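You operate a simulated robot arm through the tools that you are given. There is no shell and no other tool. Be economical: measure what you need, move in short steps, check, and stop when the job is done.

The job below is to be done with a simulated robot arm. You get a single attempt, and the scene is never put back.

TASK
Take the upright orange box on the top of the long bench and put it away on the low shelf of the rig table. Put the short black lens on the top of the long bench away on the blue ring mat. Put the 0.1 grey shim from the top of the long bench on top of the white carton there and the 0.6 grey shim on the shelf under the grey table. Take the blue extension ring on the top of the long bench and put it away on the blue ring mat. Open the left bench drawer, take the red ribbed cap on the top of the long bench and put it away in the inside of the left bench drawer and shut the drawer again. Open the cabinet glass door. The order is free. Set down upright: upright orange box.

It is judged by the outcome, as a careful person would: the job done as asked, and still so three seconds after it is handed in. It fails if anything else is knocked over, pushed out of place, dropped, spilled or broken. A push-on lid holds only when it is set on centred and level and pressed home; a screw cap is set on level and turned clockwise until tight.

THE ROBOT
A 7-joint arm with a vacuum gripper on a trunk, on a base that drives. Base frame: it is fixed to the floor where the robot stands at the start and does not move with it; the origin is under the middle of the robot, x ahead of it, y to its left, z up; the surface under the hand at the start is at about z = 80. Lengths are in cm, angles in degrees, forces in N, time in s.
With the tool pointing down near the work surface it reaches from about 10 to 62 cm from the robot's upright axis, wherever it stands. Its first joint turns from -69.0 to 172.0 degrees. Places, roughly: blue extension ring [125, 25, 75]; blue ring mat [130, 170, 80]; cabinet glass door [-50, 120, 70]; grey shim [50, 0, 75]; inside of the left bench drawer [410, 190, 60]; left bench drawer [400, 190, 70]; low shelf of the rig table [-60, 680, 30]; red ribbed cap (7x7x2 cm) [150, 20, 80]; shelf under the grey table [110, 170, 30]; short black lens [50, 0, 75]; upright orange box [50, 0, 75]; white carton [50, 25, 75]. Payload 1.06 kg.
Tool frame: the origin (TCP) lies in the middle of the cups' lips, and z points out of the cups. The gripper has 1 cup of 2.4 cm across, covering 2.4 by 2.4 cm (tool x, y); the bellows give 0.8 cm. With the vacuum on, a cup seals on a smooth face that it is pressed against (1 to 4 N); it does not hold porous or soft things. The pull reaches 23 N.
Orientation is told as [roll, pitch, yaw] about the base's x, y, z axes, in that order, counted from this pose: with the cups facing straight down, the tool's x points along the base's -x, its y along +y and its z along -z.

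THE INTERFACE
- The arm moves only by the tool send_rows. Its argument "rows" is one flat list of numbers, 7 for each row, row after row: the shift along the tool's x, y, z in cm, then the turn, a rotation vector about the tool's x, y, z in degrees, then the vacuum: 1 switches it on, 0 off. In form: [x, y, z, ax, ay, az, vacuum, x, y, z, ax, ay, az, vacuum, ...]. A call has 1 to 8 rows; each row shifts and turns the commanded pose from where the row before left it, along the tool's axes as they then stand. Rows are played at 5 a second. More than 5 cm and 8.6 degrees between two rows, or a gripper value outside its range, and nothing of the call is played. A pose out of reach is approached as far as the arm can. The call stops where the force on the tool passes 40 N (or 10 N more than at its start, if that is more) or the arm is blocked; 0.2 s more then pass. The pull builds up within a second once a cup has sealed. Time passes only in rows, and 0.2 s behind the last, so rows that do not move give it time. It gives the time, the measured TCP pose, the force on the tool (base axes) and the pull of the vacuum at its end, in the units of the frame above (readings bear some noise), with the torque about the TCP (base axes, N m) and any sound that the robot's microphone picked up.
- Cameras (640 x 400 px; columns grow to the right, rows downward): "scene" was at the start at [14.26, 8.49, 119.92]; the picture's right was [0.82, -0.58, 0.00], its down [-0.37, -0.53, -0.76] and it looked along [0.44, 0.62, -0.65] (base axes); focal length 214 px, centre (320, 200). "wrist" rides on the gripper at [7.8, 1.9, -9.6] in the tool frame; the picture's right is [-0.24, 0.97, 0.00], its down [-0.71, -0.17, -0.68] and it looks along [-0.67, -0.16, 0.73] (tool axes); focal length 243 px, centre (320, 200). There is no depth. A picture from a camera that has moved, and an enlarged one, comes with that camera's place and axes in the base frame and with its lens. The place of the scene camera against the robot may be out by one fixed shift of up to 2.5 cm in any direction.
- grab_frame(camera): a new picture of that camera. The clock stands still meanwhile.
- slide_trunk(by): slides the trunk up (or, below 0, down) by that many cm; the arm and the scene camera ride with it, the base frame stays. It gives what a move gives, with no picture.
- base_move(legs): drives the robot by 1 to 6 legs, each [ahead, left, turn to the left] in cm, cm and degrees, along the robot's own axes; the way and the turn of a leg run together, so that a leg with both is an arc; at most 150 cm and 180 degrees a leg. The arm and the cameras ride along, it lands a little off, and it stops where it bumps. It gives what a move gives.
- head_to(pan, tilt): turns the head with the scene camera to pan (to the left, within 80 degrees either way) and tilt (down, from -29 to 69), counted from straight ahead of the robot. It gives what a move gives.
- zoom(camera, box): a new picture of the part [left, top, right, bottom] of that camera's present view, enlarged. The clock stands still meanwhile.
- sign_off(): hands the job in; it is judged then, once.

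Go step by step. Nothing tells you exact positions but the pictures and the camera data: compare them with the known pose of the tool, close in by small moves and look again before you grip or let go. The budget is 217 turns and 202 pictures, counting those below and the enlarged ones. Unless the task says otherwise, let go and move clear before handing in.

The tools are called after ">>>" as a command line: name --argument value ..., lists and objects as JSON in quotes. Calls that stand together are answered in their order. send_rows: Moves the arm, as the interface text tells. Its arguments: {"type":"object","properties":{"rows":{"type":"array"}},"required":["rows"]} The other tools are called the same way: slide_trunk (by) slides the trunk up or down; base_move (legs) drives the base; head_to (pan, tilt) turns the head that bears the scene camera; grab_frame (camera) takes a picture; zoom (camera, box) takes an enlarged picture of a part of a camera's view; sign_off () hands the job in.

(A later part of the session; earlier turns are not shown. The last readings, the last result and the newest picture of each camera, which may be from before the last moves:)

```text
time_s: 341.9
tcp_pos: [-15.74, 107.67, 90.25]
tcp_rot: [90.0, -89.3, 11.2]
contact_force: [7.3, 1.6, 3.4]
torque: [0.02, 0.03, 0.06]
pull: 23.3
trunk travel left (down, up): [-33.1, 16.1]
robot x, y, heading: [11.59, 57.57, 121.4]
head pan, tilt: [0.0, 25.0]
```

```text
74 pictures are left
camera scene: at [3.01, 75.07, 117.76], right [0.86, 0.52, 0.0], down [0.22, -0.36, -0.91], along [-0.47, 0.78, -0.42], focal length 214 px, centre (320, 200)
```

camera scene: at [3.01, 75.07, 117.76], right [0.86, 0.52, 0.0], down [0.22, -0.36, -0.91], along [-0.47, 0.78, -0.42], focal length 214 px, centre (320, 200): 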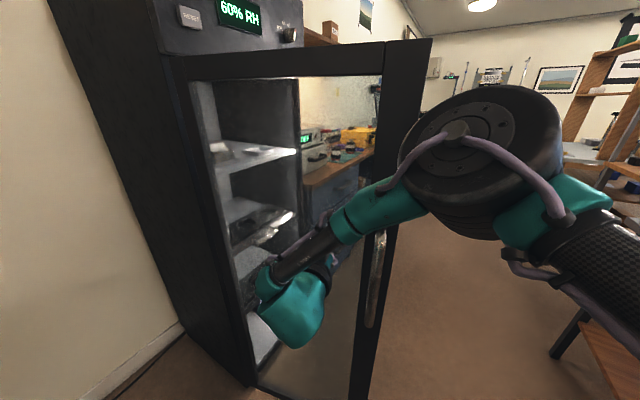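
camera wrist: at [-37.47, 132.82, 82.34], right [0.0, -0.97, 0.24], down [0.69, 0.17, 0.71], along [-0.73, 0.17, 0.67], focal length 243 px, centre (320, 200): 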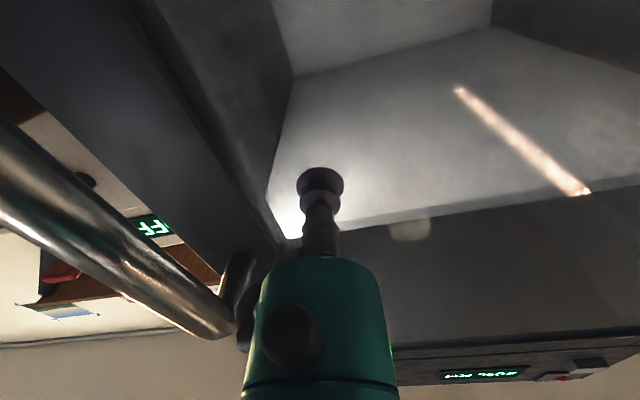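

Door is ~80° open. Release and retreat.

>>> send_rows --rows '[0, 0, 0, 0, 0, 0, 0, 0, 0, 0, 0, 0, 0, 0, 0, 0, 0, 0, 0, 0, 0, 0, 0, -1, 0, 0, 0, 0, 0, 0, -3, 0, 0, 0, 0, 0, 0, -4, 0, 0, 0, 0]'

>>> grab_frame --camera "scene"

```text
time_s: 343.3
tcp_pos: [-14.17, 99.78, 90.34]
tcp_rot: [92.6, -89.3, 8.4]
contact_force: [-0.3, -0.1, -0.3]
torque: [0.01, -0.01, 0.04]
pull: 0.2
trunk travel left (down, up): [-33.1, 16.1]
robot x, y, heading: [11.85, 57.17, 121.4]
head pan, tilt: [0.0, 25.0]
```

```text
73 pictures are left
camera scene: at [2.91, 75.05, 117.76], right [0.85, 0.52, 0.0], down [0.22, -0.36, -0.91], along [-0.47, 0.77, -0.42], focal length 214 px, centre (320, 200)
```

scene: 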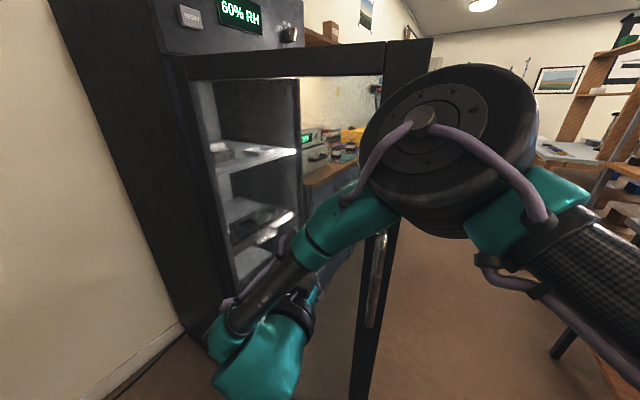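

Door stays open. I move the robot left away from the door, then put the tool pointing down and raise it.

>>> base_move --legs '[[0, 25, 0]]'

>>> grab_frame --camera "scene"

```text
time_s: 346.1
tcp_pos: [-35.55, 86.77, 90.17]
tcp_rot: [88.3, -89.4, 12.8]
contact_force: [0.3, 0.3, 0.1]
torque: [-0.02, 0.0, -0.02]
pull: 0.0
trunk travel left (down, up): [-33.1, 16.1]
robot x, y, heading: [-9.98, 44.42, 121.3]
head pan, tilt: [0.0, 25.0]
```

```text
72 pictures are left
camera scene: at [-18.51, 62.08, 117.75], right [0.86, 0.52, 0.0], down [0.22, -0.36, -0.91], along [-0.47, 0.78, -0.42], focal length 214 px, centre (320, 200)
```

scene: 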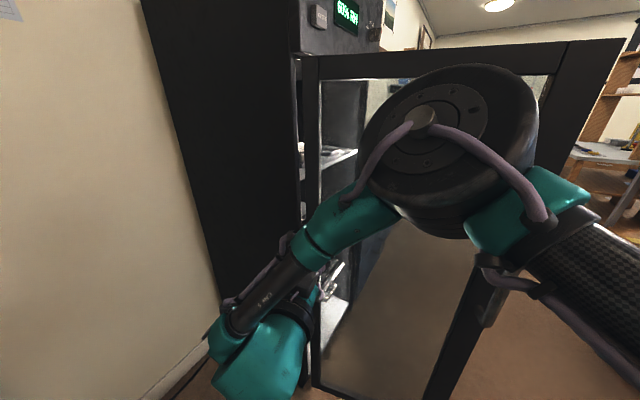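

>>> base_move --legs '[[-34.3, 20.6, 0]]'

>>> send_rows --rows '[0, 0, -1, 0, 8.5, 0, 0, 0, 0, -1, 0, 8.5, 0, 0, 0, 0, -1, 0, 8.5, 0, 0, 0, 0, -1, 0, 8.5, 0, 0, 0, 0, -1, 0, 8.5, 0, 0, 0, 0, -2, 0, 8.5, 0, 0]'

>>> send_rows --rows '[0, 0, -2, 0, 8.5, 0, 0, 0, 0, -2, 0, 8.5, 0, 0, 0, 0, -2, 0, 8.5, 0, 0, 0, 0, -1, 0, 8.5, 0, 0, 0, 0, 0, 0, 5, 0, 0]'

>>> grab_frame --camera "scene"

```text
time_s: 348.6
tcp_pos: [-35.62, 46.92, 90.19]
tcp_rot: [89.4, -89.4, 11.9]
contact_force: [0.5, -0.2, -0.7]
torque: [0.01, -0.02, 0.0]
pull: 0.1
trunk travel left (down, up): [-33.1, 16.1]
robot x, y, heading: [-9.44, 4.35, 121.1]
head pan, tilt: [0.0, 25.0]
```

```text
time_s: 350.0
tcp_pos: [-34.32, 41.01, 92.88]
tcp_rot: [0.8, -38.9, 100.8]
contact_force: [0.2, 0.1, -0.1]
torque: [0.0, 0.0, 0.0]
pull: 0.0
trunk travel left (down, up): [-33.1, 16.1]
robot x, y, heading: [-9.4, 4.37, 121.3]
head pan, tilt: [0.0, 25.0]
```

```text
time_s: 351.2
tcp_pos: [-33.73, 37.81, 99.18]
tcp_rot: [0.6, 0.1, 101.3]
contact_force: [-1.2, -0.4, -0.7]
torque: [0.0, -0.01, -0.01]
pull: 0.0
trunk travel left (down, up): [-33.1, 16.1]
robot x, y, heading: [-9.64, 4.67, 121.2]
head pan, tilt: [0.0, 25.0]
```

```text
71 pictures are left
camera scene: at [-18.46, 22.29, 117.75], right [0.85, 0.52, 0.0], down [0.22, -0.36, -0.91], along [-0.47, 0.77, -0.42], focal length 214 px, centre (320, 200)
```

scene: 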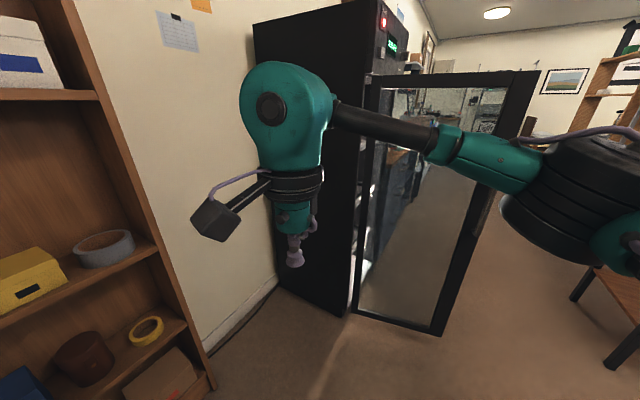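

>>> base_move --legs '[[0, 0, -121.2]]'

>>> send_rows --rows '[0, 0, 0, 0, 0, -6.7, 0, 0, 0, 0, 0, 0, -6.7, 0, 0, 0, 0, 0, 0, -6.6, 0]'

>>> head_to --pan 0 --tilt 45

>>> grab_frame --camera "scene"

>>> grab_frame --camera "wrist"

```text
time_s: 356.7
tcp_pos: [30.88, 8.12, 99.07]
tcp_rot: [0.6, 0.0, -19.9]
contact_force: [0.0, -0.4, -0.5]
torque: [0.01, 0.0, 0.0]
pull: 0.0
trunk travel left (down, up): [-33.1, 16.1]
robot x, y, heading: [-9.64, 4.6, -0.1]
head pan, tilt: [0.0, 25.0]
```

```text
time_s: 357.5
tcp_pos: [30.83, 8.09, 99.05]
tcp_rot: [0.6, -0.2, 0.1]
contact_force: [0.5, 0.2, 0.0]
torque: [-0.01, 0.01, -0.01]
pull: 0.0
trunk travel left (down, up): [-33.1, 16.1]
robot x, y, heading: [-9.82, 4.92, 0.1]
head pan, tilt: [0.0, 25.0]
```

```text
time_s: 358.3
tcp_pos: [30.92, 8.05, 99.17]
tcp_rot: [0.7, -0.2, -0.1]
contact_force: [0.5, 0.4, -0.4]
torque: [0.02, 0.01, -0.01]
pull: 0.0
trunk travel left (down, up): [-33.1, 16.1]
robot x, y, heading: [-9.77, 4.79, 0.0]
head pan, tilt: [0.0, 45.0]
```

```text
70 pictures are left
camera scene: at [8.88, 6.36, 114.7], right [0.0, -1.0, 0.0], down [-0.71, 0.0, -0.71], along [0.71, 0.0, -0.71], focal length 214 px, centre (320, 200)
```

scene: 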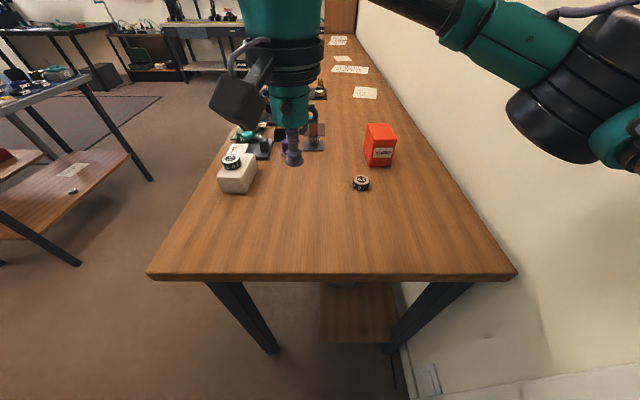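

```text
69 pictures are left
camera wrist: at [23.12, 9.86, 108.68], right [0.23, 0.97, 0.01], down [0.71, -0.18, 0.69], along [0.67, -0.15, -0.73], focal length 243 px, centre (320, 200)
```

wrist: 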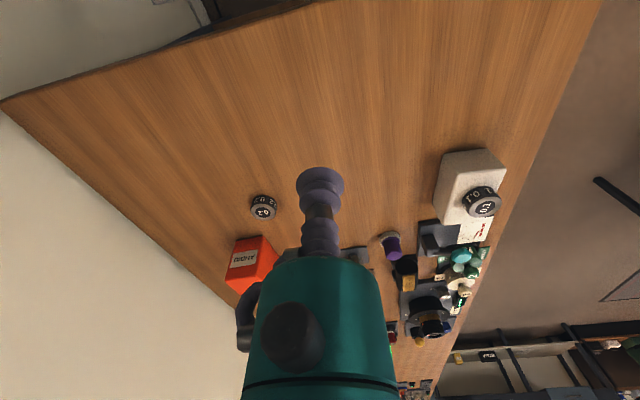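

>>> zoom --camera "scene" --box '[340, 105, 420, 185]'

>>> zoom --camera "wrist" --box '[215, 220, 295, 300]'

```text
5.00 times, centred on (380, 145) of scene
camera zoom: at [8.88, 6.36, 114.7], right [0.0, -1.0, 0.0], down [-0.71, 0.0, -0.71], along [0.71, 0.0, -0.71], focal length 1072 px, centre (20, 475)
```

zoom: 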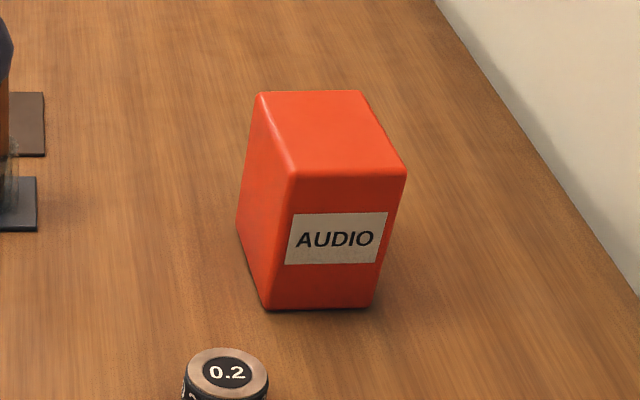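

```text
5.00 times, centred on (255, 260) of wrist
camera zoom: at [23.12, 9.86, 108.68], right [0.23, 0.97, 0.01], down [0.71, -0.18, 0.69], along [0.67, -0.15, -0.73], focal length 1213 px, centre (645, -100)
```

zoom: 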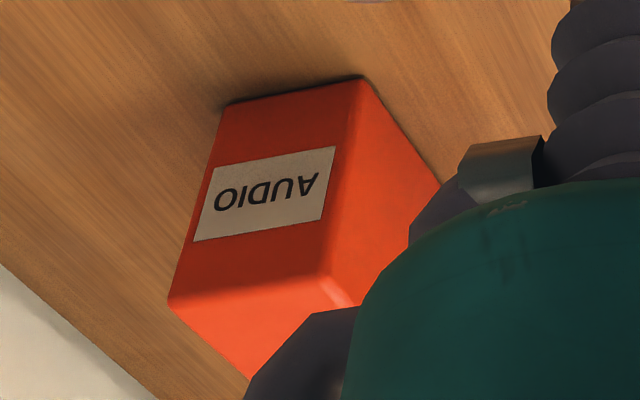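

Box top centre is about [60, -10.5, 88.2]. Move the base up and reach over it.

>>> base_move --legs '[[11, -6, 0]]'

>>> send_rows --rows '[-3.5, -3, 0, 0, 0, 0, 0, -3.5, -3, 0, 0, 0, 0, 0, -3.5, -3, 0, 0, 0, 0, 0, -3.5, -3, 0, 0, 0, 0, 0]'

>>> grab_frame --camera "wrist"

```text
time_s: 359.6
tcp_pos: [42.09, 2.29, 99.11]
tcp_rot: [0.6, -0.1, 0.2]
contact_force: [1.1, 0.9, -0.4]
torque: [-0.01, 0.03, -0.03]
pull: 0.1
trunk travel left (down, up): [-33.1, 16.1]
robot x, y, heading: [1.1, -1.25, 0.3]
head pan, tilt: [0.0, 45.0]
```

```text
time_s: 360.8
tcp_pos: [56.53, -6.66, 98.46]
tcp_rot: [-0.3, 0.6, 2.4]
contact_force: [-0.3, -0.3, 0.2]
torque: [0.0, 0.04, -0.01]
pull: 0.1
trunk travel left (down, up): [-33.1, 16.1]
robot x, y, heading: [1.35, -0.82, 1.0]
head pan, tilt: [0.0, 45.0]
stopped in row 4: the arm was blocked; the commanded pose is now the measured one
```

```text
66 pictures are left
camera wrist: at [48.68, -5.12, 108.03], right [0.19, 0.98, -0.01], down [0.72, -0.14, 0.68], along [0.67, -0.14, -0.73], focal length 243 px, centre (320, 200)
```

wrist: 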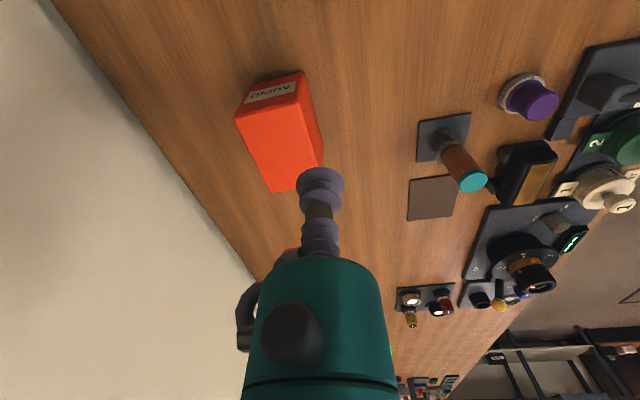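

The elbow met the wall. I back off, shift the base left and approach more stretched out.

>>> send_rows --rows '[3, 3, 0, 0, 0, 0, 0]'

>>> base_move --legs '[[0, 11, 0]]'

>>> grab_frame --camera "scene"

```text
time_s: 361.2
tcp_pos: [52.85, -4.13, 98.78]
tcp_rot: [-0.2, -0.1, 1.9]
contact_force: [-0.1, 0.3, 0.6]
torque: [0.02, 0.01, 0.0]
pull: 0.1
trunk travel left (down, up): [-33.1, 16.1]
robot x, y, heading: [1.44, -1.2, 0.6]
head pan, tilt: [0.0, 45.0]
```

```text
time_s: 362.8
tcp_pos: [52.72, 5.38, 98.84]
tcp_rot: [0.4, 0.0, 1.5]
contact_force: [0.2, -0.3, 0.8]
torque: [0.0, 0.01, -0.02]
pull: 0.0
trunk travel left (down, up): [-33.1, 16.1]
robot x, y, heading: [1.22, 9.66, 0.3]
head pan, tilt: [0.0, 45.0]
```

```text
65 pictures are left
camera scene: at [19.91, 11.53, 114.7], right [0.01, -1.0, 0.0], down [-0.71, -0.01, -0.71], along [0.71, 0.01, -0.71], focal length 214 px, centre (320, 200)
```

scene: 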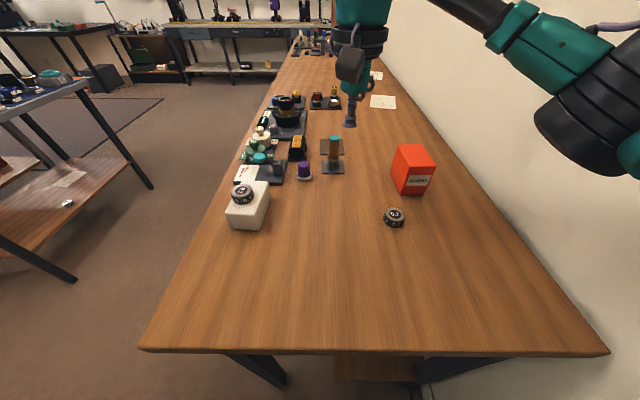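

>>> send_rows --rows '[-3.4, -1, 0, 0, 0, -1.5, 0, -3.4, -1, 0, 0, 0, 0, 0, 0, -3.5, 0, 0, 0, 0, 0, 0, -3.5, 0, 0, 0, 0, 0, 0, -3.5, 0, 0, 0, 0, 0, 0, -3.4, 0, 0, 0, 0, 0]'

>>> grab_frame --camera "wrist"

>>> grab_frame --camera "scene"

```text
time_s: 364.2
tcp_pos: [60.43, -10.17, 98.62]
tcp_rot: [0.4, -0.1, 3.2]
contact_force: [0.1, -0.1, -1.0]
torque: [0.0, 0.02, 0.02]
pull: 0.0
trunk travel left (down, up): [-33.1, 16.1]
robot x, y, heading: [1.47, 9.51, 0.4]
head pan, tilt: [0.0, 45.0]
```

```text
64 pictures are left
camera wrist: at [52.61, -8.9, 108.28], right [0.18, 0.98, 0.01], down [0.72, -0.14, 0.68], along [0.67, -0.12, -0.73], focal length 243 px, centre (320, 200)
```

wrist: 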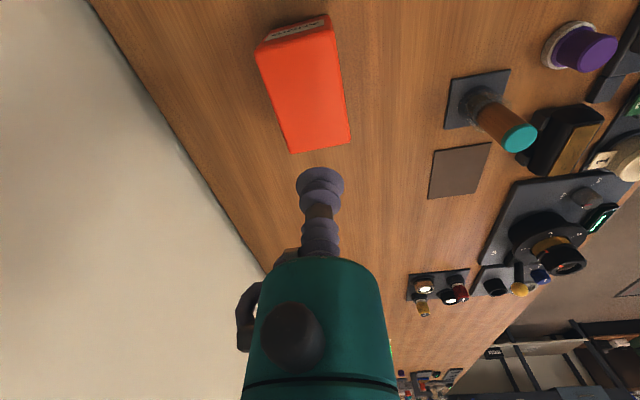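

```text
63 pictures are left
camera scene: at [19.91, 11.49, 114.7], right [0.01, -1.0, 0.0], down [-0.71, -0.01, -0.71], along [0.71, 0.01, -0.71], focal length 214 px, centre (320, 200)
```

scene: 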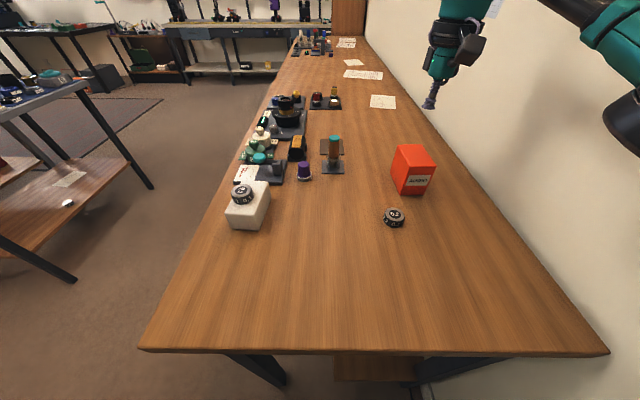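

>>> send_rows --rows '[0.6, -0.6, 4, 0, 0, 0, 0, 0, 0, 3, 0, 0, 0, 0]'

>>> grab_frame --camera "wrist"

```text
time_s: 364.8
tcp_pos: [59.85, -10.75, 91.62]
tcp_rot: [0.5, 0.1, 3.1]
contact_force: [0.3, 0.0, -0.6]
torque: [-0.01, -0.03, -0.02]
pull: 0.0
trunk travel left (down, up): [-33.1, 16.1]
robot x, y, heading: [1.33, 9.96, 0.7]
head pan, tilt: [0.0, 45.0]
```

```text
62 pictures are left
camera wrist: at [52.07, -9.44, 101.24], right [0.18, 0.98, 0.01], down [0.72, -0.14, 0.68], along [0.67, -0.12, -0.73], focal length 243 px, centre (320, 200)
```

wrist: 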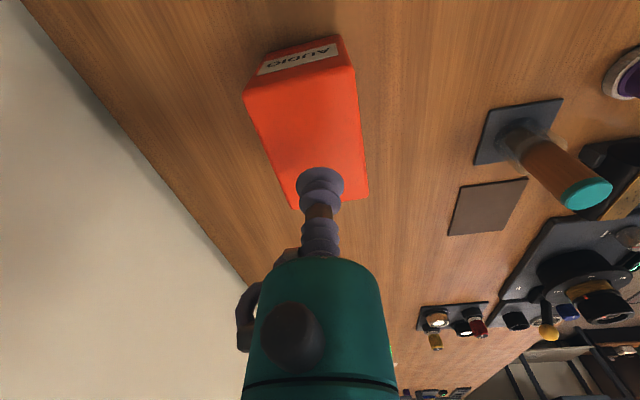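

>>> send_rows --rows '[-0.2, -0.25, 2.4, 0, 0, 0, 1, 0, 0, 0.5, 0, 0, 0, 1, 0, 0, 0.4, 0, 0, 0, 1, 0, 0, 0.3, 0, 0, 0, 1, 0, 0, 0, 0, 0, 0, 1]'

```text
time_s: 366.0
tcp_pos: [60.03, -11.04, 88.31]
tcp_rot: [0.4, -0.2, 3.1]
contact_force: [4.8, -1.4, 17.5]
torque: [-0.09, 0.0, 0.01]
pull: 22.4
trunk travel left (down, up): [-33.1, 16.1]
robot x, y, heading: [1.5, 9.69, 0.4]
head pan, tilt: [0.0, 45.0]
```

Sealed. Lift high and bring the arm in.

>>> send_rows --rows '[0, 0, -1, 0, 0, 0, 1, 0, 0, -3, 0, 0, 0, 1, 0, 0, -4, 0, 0, 0, 1, 0, 0, -4, 0, 0, 0, 1]'

>>> slide_trunk --by 8

>>> send_rows --rows '[1, 3.5, 0, 0, 0, 0, 1, 2, 3.5, 0, 0, 0, 0, 1, 3, 3, 0, 0, 0, 0, 1, 3, 2.5, 0, 0, 0, 0, 1]'

>>> grab_frame --camera "scene"

```text
time_s: 367.0
tcp_pos: [60.13, -11.08, 100.11]
tcp_rot: [0.4, 0.1, 3.1]
contact_force: [-0.3, -0.3, -2.0]
torque: [-0.01, 0.05, 0.01]
pull: 23.7
trunk travel left (down, up): [-33.1, 16.1]
robot x, y, heading: [1.4, 10.05, 0.2]
head pan, tilt: [0.0, 45.0]
```

```text
time_s: 368.2
tcp_pos: [60.01, -11.12, 108.01]
tcp_rot: [0.4, 0.2, 3.1]
contact_force: [-1.2, -0.4, -1.3]
torque: [0.03, 0.03, -0.05]
pull: 22.8
trunk travel left (down, up): [-41.1, 8.1]
robot x, y, heading: [1.2, 9.59, 0.8]
head pan, tilt: [0.0, 45.0]
```

```text
time_s: 369.2
tcp_pos: [50.29, 0.74, 108.14]
tcp_rot: [0.4, 0.1, 3.1]
contact_force: [-0.3, 0.3, -2.2]
torque: [0.0, -0.03, 0.01]
pull: 23.1
trunk travel left (down, up): [-41.1, 8.1]
robot x, y, heading: [1.09, 9.97, 0.5]
head pan, tilt: [0.0, 45.0]
```

```text
61 pictures are left
camera scene: at [17.34, 11.51, 123.28], right [0.01, -1.0, 0.0], down [-0.71, -0.01, -0.71], along [0.71, 0.01, -0.71], focal length 214 px, centre (320, 200)
```

scene: 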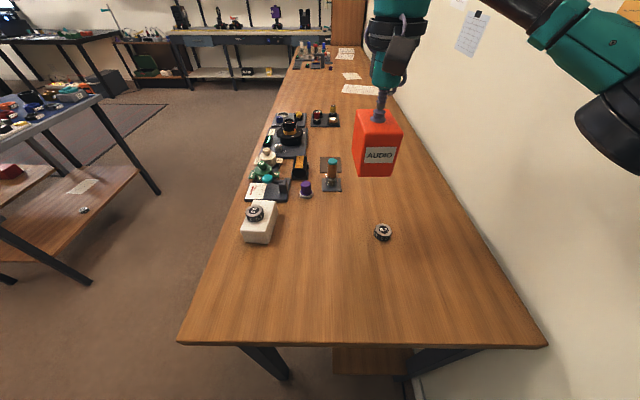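

Box is held and light. Drive to the aisle between cabinet door and grey table, facing +y, and look ahead.

>>> base_move --legs '[[0, 62, 0], [28, 0, 0], [0, 0, 90]]'

>>> head_to --pan 10 --tilt 15

>>> grab_frame --camera "scene"

```text
time_s: 380.5
tcp_pos: [37.4, 121.3, 108.11]
tcp_rot: [0.4, 0.0, 93.7]
contact_force: [0.0, -0.5, -1.9]
torque: [0.03, -0.01, 0.01]
pull: 23.2
trunk travel left (down, up): [-41.1, 8.1]
robot x, y, heading: [28.84, 71.86, 91.2]
head pan, tilt: [0.0, 45.0]
```

```text
time_s: 381.4
tcp_pos: [37.33, 121.26, 108.18]
tcp_rot: [0.4, 0.0, 93.6]
contact_force: [0.2, -0.5, -1.4]
torque: [-0.03, 0.02, 0.04]
pull: 22.7
trunk travel left (down, up): [-41.1, 8.1]
robot x, y, heading: [29.15, 71.62, 91.1]
head pan, tilt: [10.0, 15.0]
```

```text
60 pictures are left
camera scene: at [27.98, 89.66, 127.95], right [0.98, 0.19, 0.0], down [0.05, -0.25, -0.97], along [-0.19, 0.95, -0.26], focal length 214 px, centre (320, 200)
```

scene: 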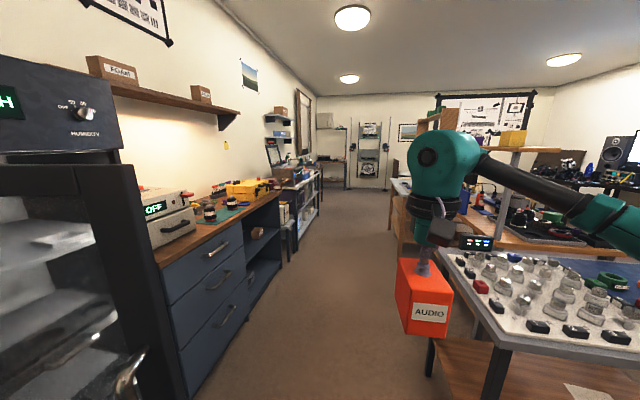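

>>> base_move --legs '[[70, 0, -1.2], [80, 13, 0], [150, 0, 0]]'

>>> head_to --pan 5 --tilt 15

>>> grab_frame --camera "scene"

```text
time_s: 396.2
tcp_pos: [28.51, 420.12, 108.08]
tcp_rot: [0.4, -0.1, 91.5]
contact_force: [0.9, 0.3, -1.3]
torque: [0.0, 0.01, 0.01]
pull: 23.0
trunk travel left (down, up): [-41.1, 8.1]
robot x, y, heading: [18.06, 371.04, 89.1]
head pan, tilt: [10.0, 15.0]
```

```text
time_s: 396.9
tcp_pos: [28.54, 420.16, 108.04]
tcp_rot: [0.4, 0.0, 91.5]
contact_force: [0.4, 0.3, -1.4]
torque: [0.03, 0.01, 0.02]
pull: 22.9
trunk travel left (down, up): [-41.1, 8.1]
robot x, y, heading: [17.91, 371.42, 89.0]
head pan, tilt: [5.0, 15.0]
```

```text
59 pictures are left
camera scene: at [18.62, 389.03, 127.96], right [1.0, 0.07, 0.0], down [0.02, -0.26, -0.97], along [-0.07, 0.96, -0.26], focal length 214 px, centre (320, 200)
```

scene: 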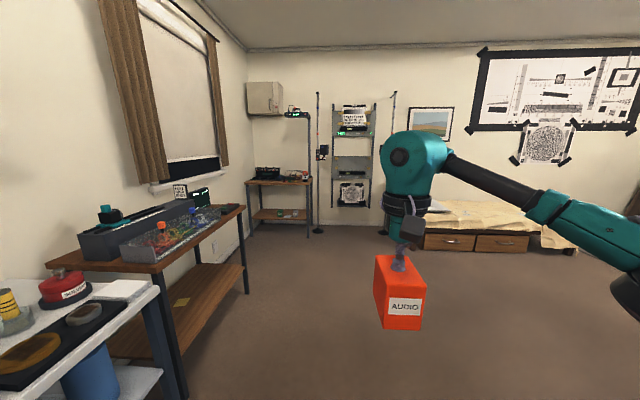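

The rig table is at the far wall: x -103…-15, front y≈655, low shelf z≈30. Driving closer.

>>> base_move --legs '[[140, 0, 1], [55, 0, 0], [0, 70, 0]]'

>>> head_to --pan 0 --tilt 30

>>> grab_frame --camera "scene"

```text
time_s: 411.7
tcp_pos: [-34.87, 616.89, 108.14]
tcp_rot: [0.6, 0.0, 93.9]
contact_force: [0.5, 0.5, -2.1]
torque: [0.03, -0.01, 0.02]
pull: 22.6
trunk travel left (down, up): [-41.1, 8.1]
robot x, y, heading: [-43.46, 567.82, 91.3]
head pan, tilt: [5.0, 15.0]
stopped in leg 3: the robot was blocked; the commanded pose is now the measured one
```

```text
time_s: 412.5
tcp_pos: [-34.76, 616.86, 108.13]
tcp_rot: [0.7, 0.0, 93.9]
contact_force: [1.0, 0.7, -1.6]
torque: [0.02, -0.01, 0.01]
pull: 23.4
trunk travel left (down, up): [-41.1, 8.1]
robot x, y, heading: [-43.94, 567.62, 91.2]
head pan, tilt: [0.0, 30.0]
```

```text
58 pictures are left
camera scene: at [-42.32, 585.17, 125.53], right [1.0, 0.02, -0.01], down [0.01, -0.5, -0.87], along [-0.02, 0.87, -0.5], focal length 214 px, centre (320, 200)
```

scene: 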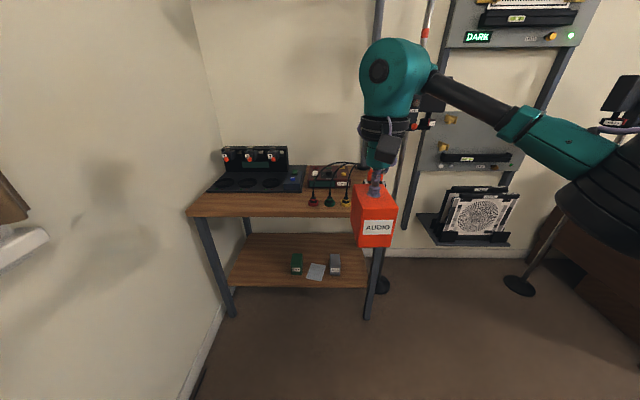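

Shelf: front edge y≈661, z≈30; the left part (x≈-75) is free. I move ahead, shift left and lower.

>>> base_move --legs '[[0, -3, 0], [24, 0, -1.2], [0, 25, 0]]'

>>> grab_frame --camera "scene"

```text
time_s: 417.2
tcp_pos: [-56.57, 640.76, 108.06]
tcp_rot: [0.4, -0.1, 92.7]
contact_force: [-0.8, -0.1, -2.6]
torque: [-0.03, -0.01, 0.0]
pull: 22.9
trunk travel left (down, up): [-41.1, 8.1]
robot x, y, heading: [-65.99, 591.6, 90.0]
head pan, tilt: [0.0, 30.0]
```

```text
57 pictures are left
camera scene: at [-64.92, 609.32, 125.54], right [1.0, 0.0, 0.0], down [0.0, -0.5, -0.87], along [0.0, 0.87, -0.5], focal length 214 px, centre (320, 200)
```

scene: 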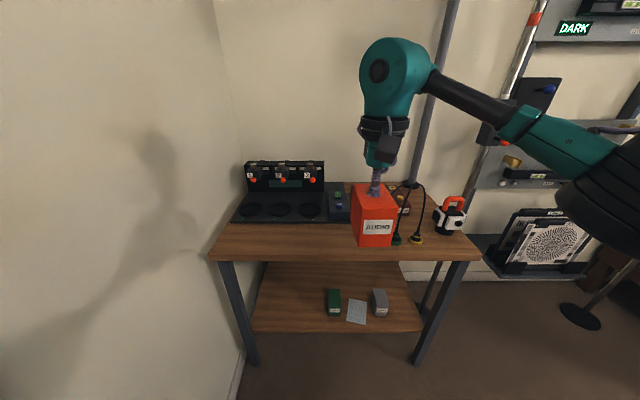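

>>> slide_trunk --by -41

>>> send_rows --rows '[0, 0, 5, 0, 0, 0, 1, 0, 0, 5, 0, 0, 0, 1, 0, 0, 5, 0, 0, 0, 1, 0, 0, 5, 0, 0, 0, 1, 0, 0, 3, 0, 0, 0, 1]'

>>> grab_frame --camera "scene"

>>> grab_frame --camera "wrist"

```text
refused: -41 is not a number from -40 to 40
```

```text
time_s: 418.4
tcp_pos: [-56.79, 640.79, 85.07]
tcp_rot: [0.4, 0.0, 92.7]
contact_force: [0.3, 0.1, -2.2]
torque: [-0.01, 0.02, -0.05]
pull: 23.4
trunk travel left (down, up): [-41.1, 8.1]
robot x, y, heading: [-66.02, 591.49, 90.2]
head pan, tilt: [0.0, 30.0]
```

```text
56 pictures are left
camera scene: at [-64.9, 609.32, 125.54], right [1.0, 0.0, 0.0], down [0.0, -0.5, -0.87], along [0.0, 0.87, -0.5], focal length 214 px, centre (320, 200)
```

scene: 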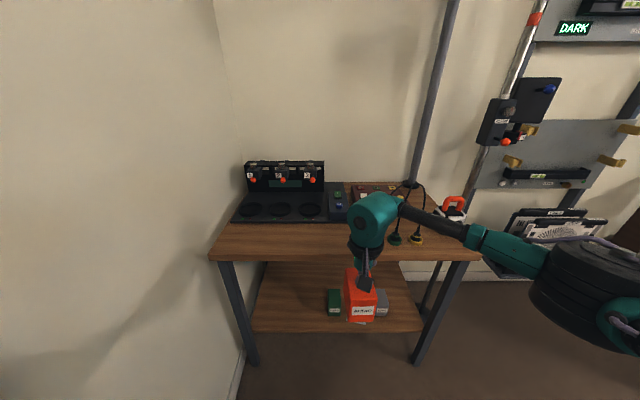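

```text
55 pictures are left
camera wrist: at [-58.11, 632.99, 94.63], right [-0.98, 0.19, 0.01], down [0.14, 0.72, 0.68], along [0.13, 0.67, -0.73], focal length 243 px, centre (320, 200)
```

wrist: 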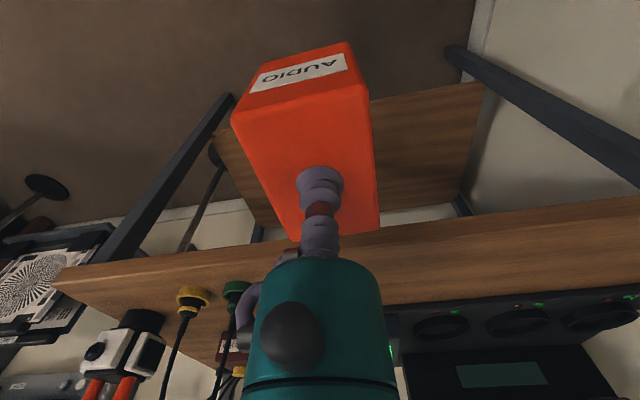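

>>> slide_trunk --by -39

>>> send_rows --rows '[0, 3, 0, 0, 0, 0, 1, 0, 3, 0, 0, 0, 0, 1, 0, 3, 0, 0, 0, 0, 1]'

>>> grab_frame --camera "scene"

>>> grab_frame --camera "wrist"

```text
time_s: 422.2
tcp_pos: [-56.65, 640.85, 46.04]
tcp_rot: [0.5, 0.0, 92.7]
contact_force: [0.0, 0.3, -1.5]
torque: [-0.03, -0.04, 0.0]
pull: 22.9
trunk travel left (down, up): [-2.1, 47.1]
robot x, y, heading: [-65.92, 591.52, 89.8]
head pan, tilt: [0.0, 30.0]
```

```text
time_s: 423.0
tcp_pos: [-65.62, 640.37, 46.11]
tcp_rot: [0.3, 0.1, 92.5]
contact_force: [-0.2, 0.9, -2.1]
torque: [0.02, 0.0, 0.02]
pull: 22.5
trunk travel left (down, up): [-2.1, 47.1]
robot x, y, heading: [-65.94, 591.67, 90.0]
head pan, tilt: [0.0, 30.0]
```

```text
54 pictures are left
camera scene: at [-64.9, 621.04, 84.75], right [1.0, 0.0, 0.0], down [0.0, -0.5, -0.87], along [0.0, 0.87, -0.5], focal length 214 px, centre (320, 200)
```

scene: 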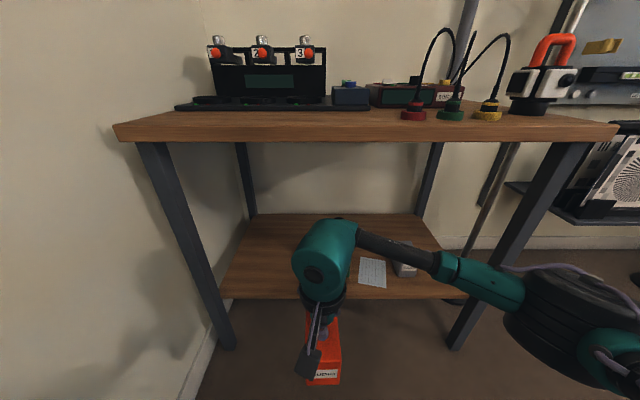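

```text
53 pictures are left
camera wrist: at [-67.01, 632.42, 55.7], right [-0.98, 0.19, 0.01], down [0.14, 0.72, 0.68], along [0.13, 0.67, -0.73], focal length 243 px, centre (320, 200)
```

wrist: 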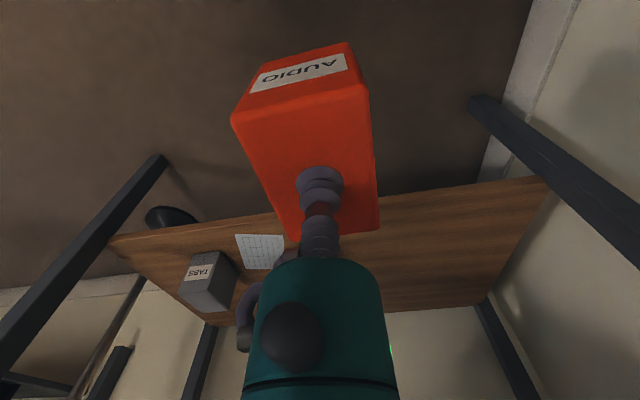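

I shift left, lower slightly so the hand clears the table top, then go in.

>>> base_move --legs '[[0, 5, 0]]'

>>> send_rows --rows '[0, 3.5, 2.3, 0, 0, 0, 1, 0, 0, 2.3, 0, 0, 0, 1]'

>>> base_move --legs '[[13, 0, 0]]'

>>> head_to --pan 0 --tilt 40

>>> grab_frame --camera "scene"

>>> grab_frame --camera "wrist"

```text
time_s: 424.1
tcp_pos: [-70.52, 640.42, 46.16]
tcp_rot: [0.5, 0.0, 92.8]
contact_force: [-0.1, 0.2, -1.6]
torque: [0.03, 0.02, -0.01]
pull: 22.7
trunk travel left (down, up): [-2.1, 47.1]
robot x, y, heading: [-70.88, 591.53, 89.9]
head pan, tilt: [0.0, 30.0]
```

```text
time_s: 424.7
tcp_pos: [-73.99, 640.27, 41.54]
tcp_rot: [0.2, -0.1, 92.6]
contact_force: [0.4, 0.4, -2.1]
torque: [0.0, -0.04, 0.04]
pull: 23.0
trunk travel left (down, up): [-2.1, 47.1]
robot x, y, heading: [-70.85, 591.79, 90.0]
head pan, tilt: [0.0, 30.0]
```

```text
time_s: 426.0
tcp_pos: [-74.05, 653.22, 41.55]
tcp_rot: [0.5, 0.0, 92.7]
contact_force: [-0.2, -0.3, -1.9]
torque: [-0.02, -0.01, 0.0]
pull: 23.3
trunk travel left (down, up): [-2.1, 47.1]
robot x, y, heading: [-71.21, 604.63, 90.4]
head pan, tilt: [0.0, 30.0]
```

```text
time_s: 426.7
tcp_pos: [-73.95, 653.18, 41.53]
tcp_rot: [0.2, 0.1, 92.8]
contact_force: [-0.7, 0.2, -1.9]
torque: [-0.02, 0.0, -0.01]
pull: 23.3
trunk travel left (down, up): [-2.1, 47.1]
robot x, y, heading: [-71.21, 604.9, 90.2]
head pan, tilt: [0.0, 40.0]
```

```text
52 pictures are left
camera scene: at [-69.87, 633.47, 83.22], right [1.0, 0.0, 0.0], down [0.0, -0.64, -0.77], along [0.0, 0.77, -0.64], focal length 214 px, centre (320, 200)
```

scene: 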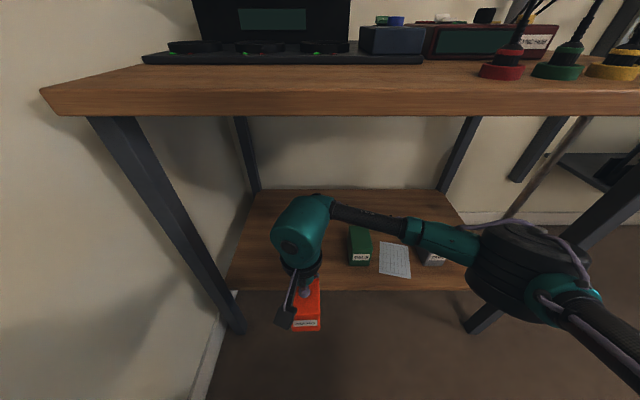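

```text
51 pictures are left
camera wrist: at [-75.44, 645.28, 51.13], right [-0.98, 0.19, 0.01], down [0.14, 0.72, 0.68], along [0.13, 0.67, -0.73], focal length 243 px, centre (320, 200)
```

wrist: 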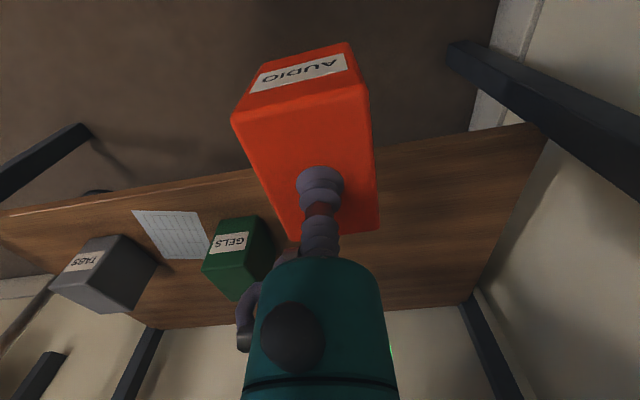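

>>> base_move --legs '[[8, 0, 0]]'

>>> send_rows --rows '[-4, 0, 0, 0, 0, 0, 1, -4, 0, 0, 0, 0, 0, 1]'

>>> grab_frame --camera "scene"

>>> grab_frame --camera "wrist"

```text
time_s: 427.8
tcp_pos: [-74.0, 661.1, 41.6]
tcp_rot: [0.4, 0.0, 92.6]
contact_force: [0.2, -0.7, -1.7]
torque: [-0.01, 0.02, 0.0]
pull: 22.4
trunk travel left (down, up): [-2.1, 47.1]
robot x, y, heading: [-70.94, 612.92, 89.9]
head pan, tilt: [0.0, 40.0]
```

```text
time_s: 428.4
tcp_pos: [-74.3, 669.24, 41.45]
tcp_rot: [0.3, 0.1, 92.6]
contact_force: [0.6, 0.8, -1.5]
torque: [-0.03, 0.01, 0.01]
pull: 23.0
trunk travel left (down, up): [-2.1, 47.1]
robot x, y, heading: [-71.08, 612.4, 90.0]
head pan, tilt: [0.0, 40.0]
```

```text
50 pictures are left
camera scene: at [-69.86, 641.47, 83.21], right [1.0, 0.0, 0.0], down [0.0, -0.64, -0.77], along [0.0, 0.77, -0.64], focal length 214 px, centre (320, 200)
```

scene: 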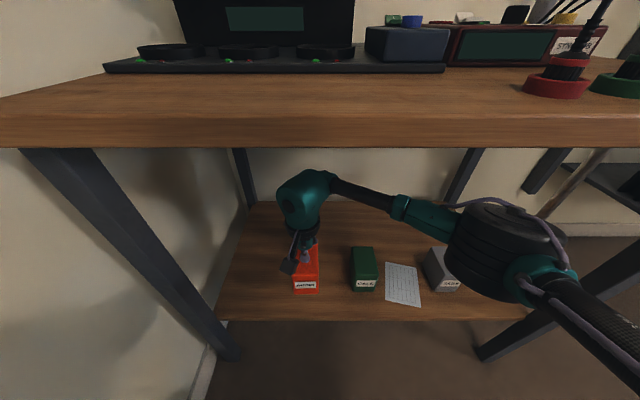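

```text
49 pictures are left
camera wrist: at [-75.76, 661.26, 51.09], right [-0.98, 0.19, 0.01], down [0.14, 0.72, 0.68], along [0.13, 0.67, -0.73], focal length 243 px, centre (320, 200)
```

wrist: 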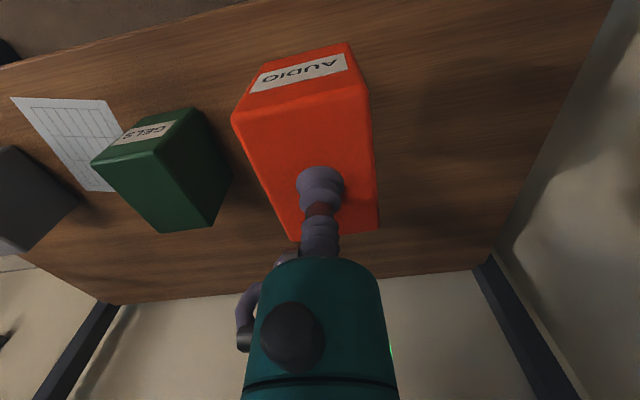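

>>> send_rows --rows '[0, 0, 2, 0, 0, 0, 1, 0, 0, 0.8, 0, 0, 0, 1, 0, 0, 0.5, 0, 0, 0, 1]'

>>> send_rows --rows '[0, 0, 0.4, 0, 0, 0, 1, 0, 0, 0.3, 0, 0, 0, 1]'

>>> grab_frame --camera "wrist"

```text
time_s: 429.1
tcp_pos: [-74.44, 669.19, 38.23]
tcp_rot: [0.3, -0.1, 92.6]
contact_force: [0.6, 0.3, -2.5]
torque: [-0.02, 0.0, -0.01]
pull: 23.0
trunk travel left (down, up): [-2.1, 47.1]
robot x, y, heading: [-70.82, 612.71, 89.7]
head pan, tilt: [0.0, 40.0]
```

```text
time_s: 429.8
tcp_pos: [-74.36, 669.14, 37.46]
tcp_rot: [0.5, 0.0, 92.5]
contact_force: [-0.2, 0.3, -1.7]
torque: [0.01, -0.03, 0.01]
pull: 22.9
trunk travel left (down, up): [-2.1, 47.1]
robot x, y, heading: [-70.86, 612.86, 89.7]
head pan, tilt: [0.0, 40.0]
```

```text
48 pictures are left
camera wrist: at [-75.82, 661.23, 47.1], right [-0.98, 0.19, 0.01], down [0.14, 0.72, 0.68], along [0.13, 0.67, -0.73], focal length 243 px, centre (320, 200)
```

wrist: 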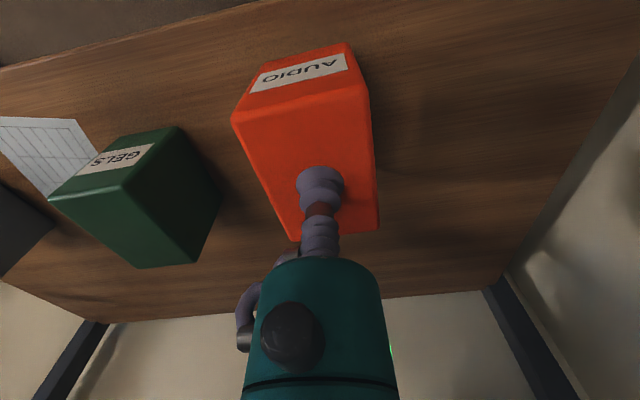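

>>> send_rows --rows '[0, 0, 0.3, 0, 0, 0, 1, 0, 0, 0.2, 0, 0, 0, 1]'

>>> send_rows --rows '[0, 0, 0.3, 0, 0, 0, 1, 0, 0, 0.2, 0, 0, 0, 1]'

```text
time_s: 430.4
tcp_pos: [-74.4, 669.2, 37.02]
tcp_rot: [0.3, 0.1, 92.6]
contact_force: [0.6, -0.5, -2.3]
torque: [-0.01, 0.0, -0.01]
pull: 22.9
trunk travel left (down, up): [-2.1, 47.1]
robot x, y, heading: [-71.03, 612.68, 90.1]
head pan, tilt: [0.0, 40.0]
```

```text
time_s: 430.9
tcp_pos: [-74.42, 669.2, 36.52]
tcp_rot: [0.4, -0.1, 92.6]
contact_force: [-1.0, -0.1, -1.5]
torque: [0.01, -0.03, 0.0]
pull: 23.0
trunk travel left (down, up): [-2.1, 47.1]
robot x, y, heading: [-70.77, 613.24, 89.9]
head pan, tilt: [0.0, 40.0]
```

>>> send_rows --rows '[0, 0, 0.3, 0, 0, 0, 1, 0, 0, 0.2, 0, 0, 0, 1]'

>>> zoom --camera "scene" --box '[220, 180, 420, 320]'

```text
time_s: 431.6
tcp_pos: [-74.35, 669.13, 36.02]
tcp_rot: [0.2, 0.0, 92.7]
contact_force: [-0.5, 0.4, -1.1]
torque: [0.04, 0.01, -0.01]
pull: 23.0
trunk travel left (down, up): [-2.1, 47.1]
robot x, y, heading: [-70.75, 612.4, 90.0]
head pan, tilt: [0.0, 40.0]
```

```text
2.86 times, centred on (320, 250) of scene
camera zoom: at [-69.86, 641.47, 83.21], right [1.0, 0.0, 0.0], down [0.0, -0.64, -0.77], along [0.0, 0.77, -0.64], focal length 613 px, centre (320, 57)
```

zoom: 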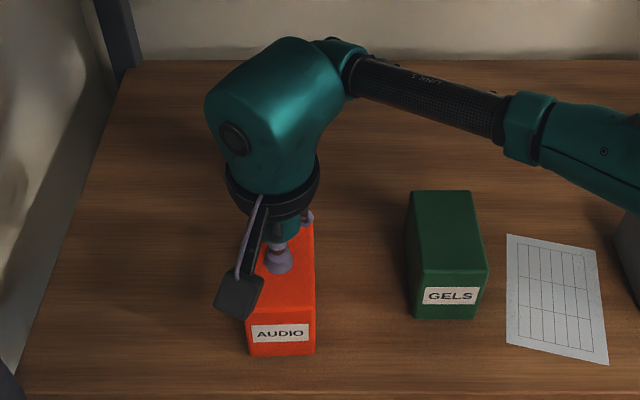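

>>> send_rows --rows '[0, 0, 0.3, 0, 0, 0, 1, 0, 0, 0.2, 0, 0, 0, 1]'

>>> send_rows --rows '[0, 0, 0.2, 0, 0, 0, 1, 0, 0, 0.2, 0, 0, 0, 1]'

```text
time_s: 432.1
tcp_pos: [-74.4, 669.29, 35.52]
tcp_rot: [0.4, 0.0, 92.7]
contact_force: [-1.2, 0.2, 1.0]
torque: [-0.02, -0.05, -0.04]
pull: 22.5
trunk travel left (down, up): [-2.1, 47.1]
robot x, y, heading: [-70.56, 612.8, 90.1]
head pan, tilt: [0.0, 40.0]
```

```text
time_s: 432.8
tcp_pos: [-74.54, 669.26, 35.36]
tcp_rot: [0.5, -0.1, 92.6]
contact_force: [1.0, -0.8, 16.5]
torque: [-0.02, -0.1, -0.01]
pull: 23.4
trunk travel left (down, up): [-2.1, 47.1]
robot x, y, heading: [-70.51, 612.56, 90.0]
head pan, tilt: [0.0, 40.0]
```

Set down on the shelf. Release, lift a little and withdraw.

>>> send_rows --rows '[0, 0, -0.2, 0, 0, 0, 0, 0, 0, 0, 0, 0, 0, 0, 0, 0, 0, 0, 0, 0, 0, 0, 0, 0, 0, 0, 0, 0, 0, 0, -0.5, 0, 0, 0, 0, 0, 0, -2, 0, 0, 0, 0, 0, 0, -3.5, 0, 0, 0, 0]'

>>> grab_frame --camera "wrist"

>>> zoom --camera "scene" --box '[220, 180, 420, 320]'

```text
time_s: 434.4
tcp_pos: [-74.37, 669.18, 41.42]
tcp_rot: [0.3, 0.0, 92.7]
contact_force: [0.3, 0.1, 1.0]
torque: [0.0, 0.0, 0.01]
pull: 0.0
trunk travel left (down, up): [-2.1, 47.1]
robot x, y, heading: [-70.81, 613.22, 89.9]
head pan, tilt: [0.0, 40.0]
```

```text
46 pictures are left
camera wrist: at [-75.78, 661.24, 50.91], right [-0.98, 0.19, 0.01], down [0.14, 0.72, 0.68], along [0.13, 0.67, -0.73], focal length 243 px, centre (320, 200)
```

wrist: 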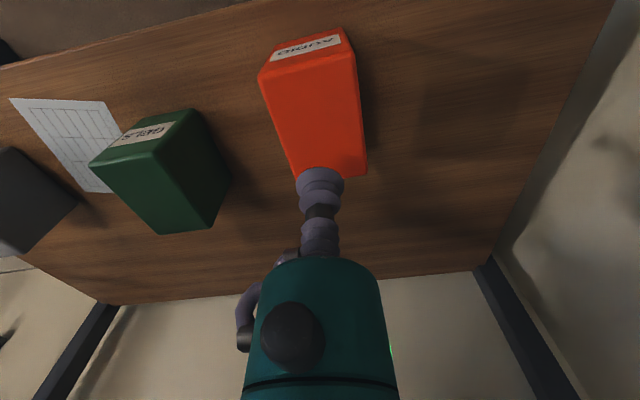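

```text
2.86 times, centred on (320, 250) of scene
camera zoom: at [-69.86, 641.47, 83.21], right [1.0, 0.0, 0.0], down [0.0, -0.64, -0.77], along [0.0, 0.77, -0.64], focal length 613 px, centre (320, 57)
```

zoom: 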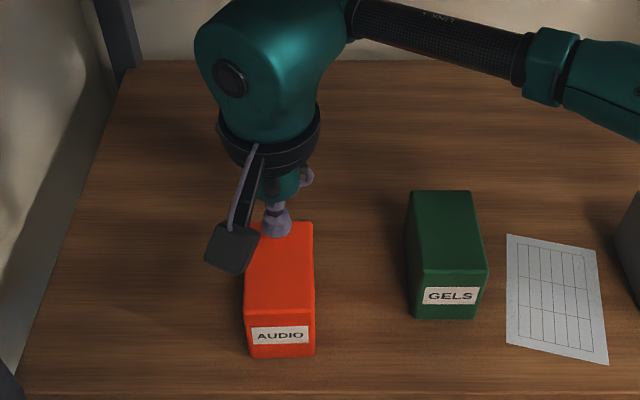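

>>> send_rows --rows '[4, 0, -1, 0, 0, 0, 0, 4, 0, 0, 0, 0, 0, 0]'

>>> base_move --legs '[[-25, 0, 0]]'

>>> slide_trunk --by 20

>>> grab_frame --camera "scene"

>>> head_to --pan 79 --tilt 30

>>> grab_frame --camera "scene"

```text
time_s: 434.9
tcp_pos: [-73.95, 661.21, 42.28]
tcp_rot: [0.4, 0.0, 92.6]
contact_force: [0.0, 0.1, 1.2]
torque: [0.0, -0.02, 0.0]
pull: 0.1
trunk travel left (down, up): [-2.1, 47.1]
robot x, y, heading: [-71.19, 612.55, 90.1]
head pan, tilt: [0.0, 40.0]
```

```text
time_s: 436.8
tcp_pos: [-73.95, 636.54, 42.33]
tcp_rot: [0.4, 0.0, 92.7]
contact_force: [-0.3, 0.0, 0.6]
torque: [-0.02, 0.03, 0.02]
pull: 0.1
trunk travel left (down, up): [-2.1, 47.1]
robot x, y, heading: [-71.1, 587.94, 90.0]
head pan, tilt: [0.0, 40.0]
```

```text
time_s: 438.9
tcp_pos: [-74.05, 636.33, 62.34]
tcp_rot: [0.4, 0.0, 92.6]
contact_force: [-0.6, -0.5, 0.4]
torque: [-0.02, -0.01, -0.01]
pull: 0.0
trunk travel left (down, up): [-22.1, 27.1]
robot x, y, heading: [-70.96, 587.92, 90.0]
head pan, tilt: [0.0, 40.0]
```

```text
44 pictures are left
camera scene: at [-69.88, 610.0, 104.61], right [1.0, 0.0, 0.0], down [0.0, -0.64, -0.77], along [0.0, 0.77, -0.64], focal length 214 px, centre (320, 200)
```

scene: 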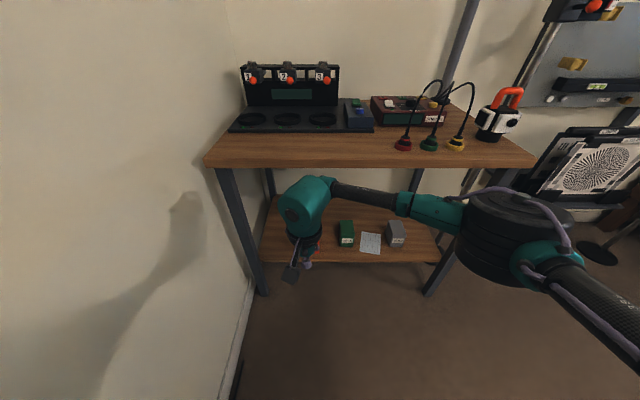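

```text
time_s: 440.5
tcp_pos: [-73.88, 636.45, 62.34]
tcp_rot: [0.5, 0.0, 92.8]
contact_force: [-0.4, -0.6, -0.2]
torque: [-0.01, 0.01, 0.04]
pull: 0.0
trunk travel left (down, up): [-22.1, 27.1]
robot x, y, heading: [-70.79, 587.92, 90.0]
head pan, tilt: [79.0, 30.0]
```

```text
43 pictures are left
camera scene: at [-78.75, 603.21, 106.15], right [0.19, 0.98, 0.0], down [0.49, -0.1, -0.87], along [-0.85, 0.16, -0.5], focal length 214 px, centre (320, 200)
```

scene: 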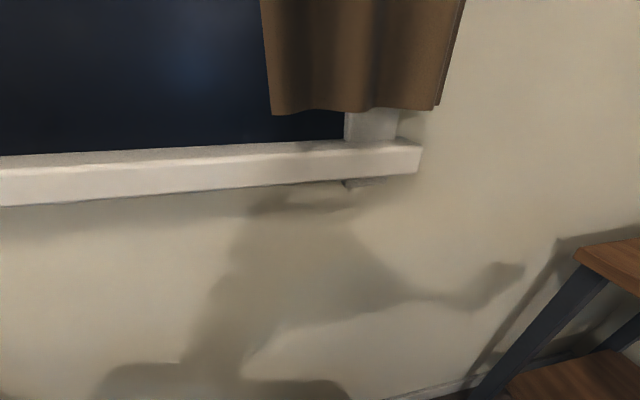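

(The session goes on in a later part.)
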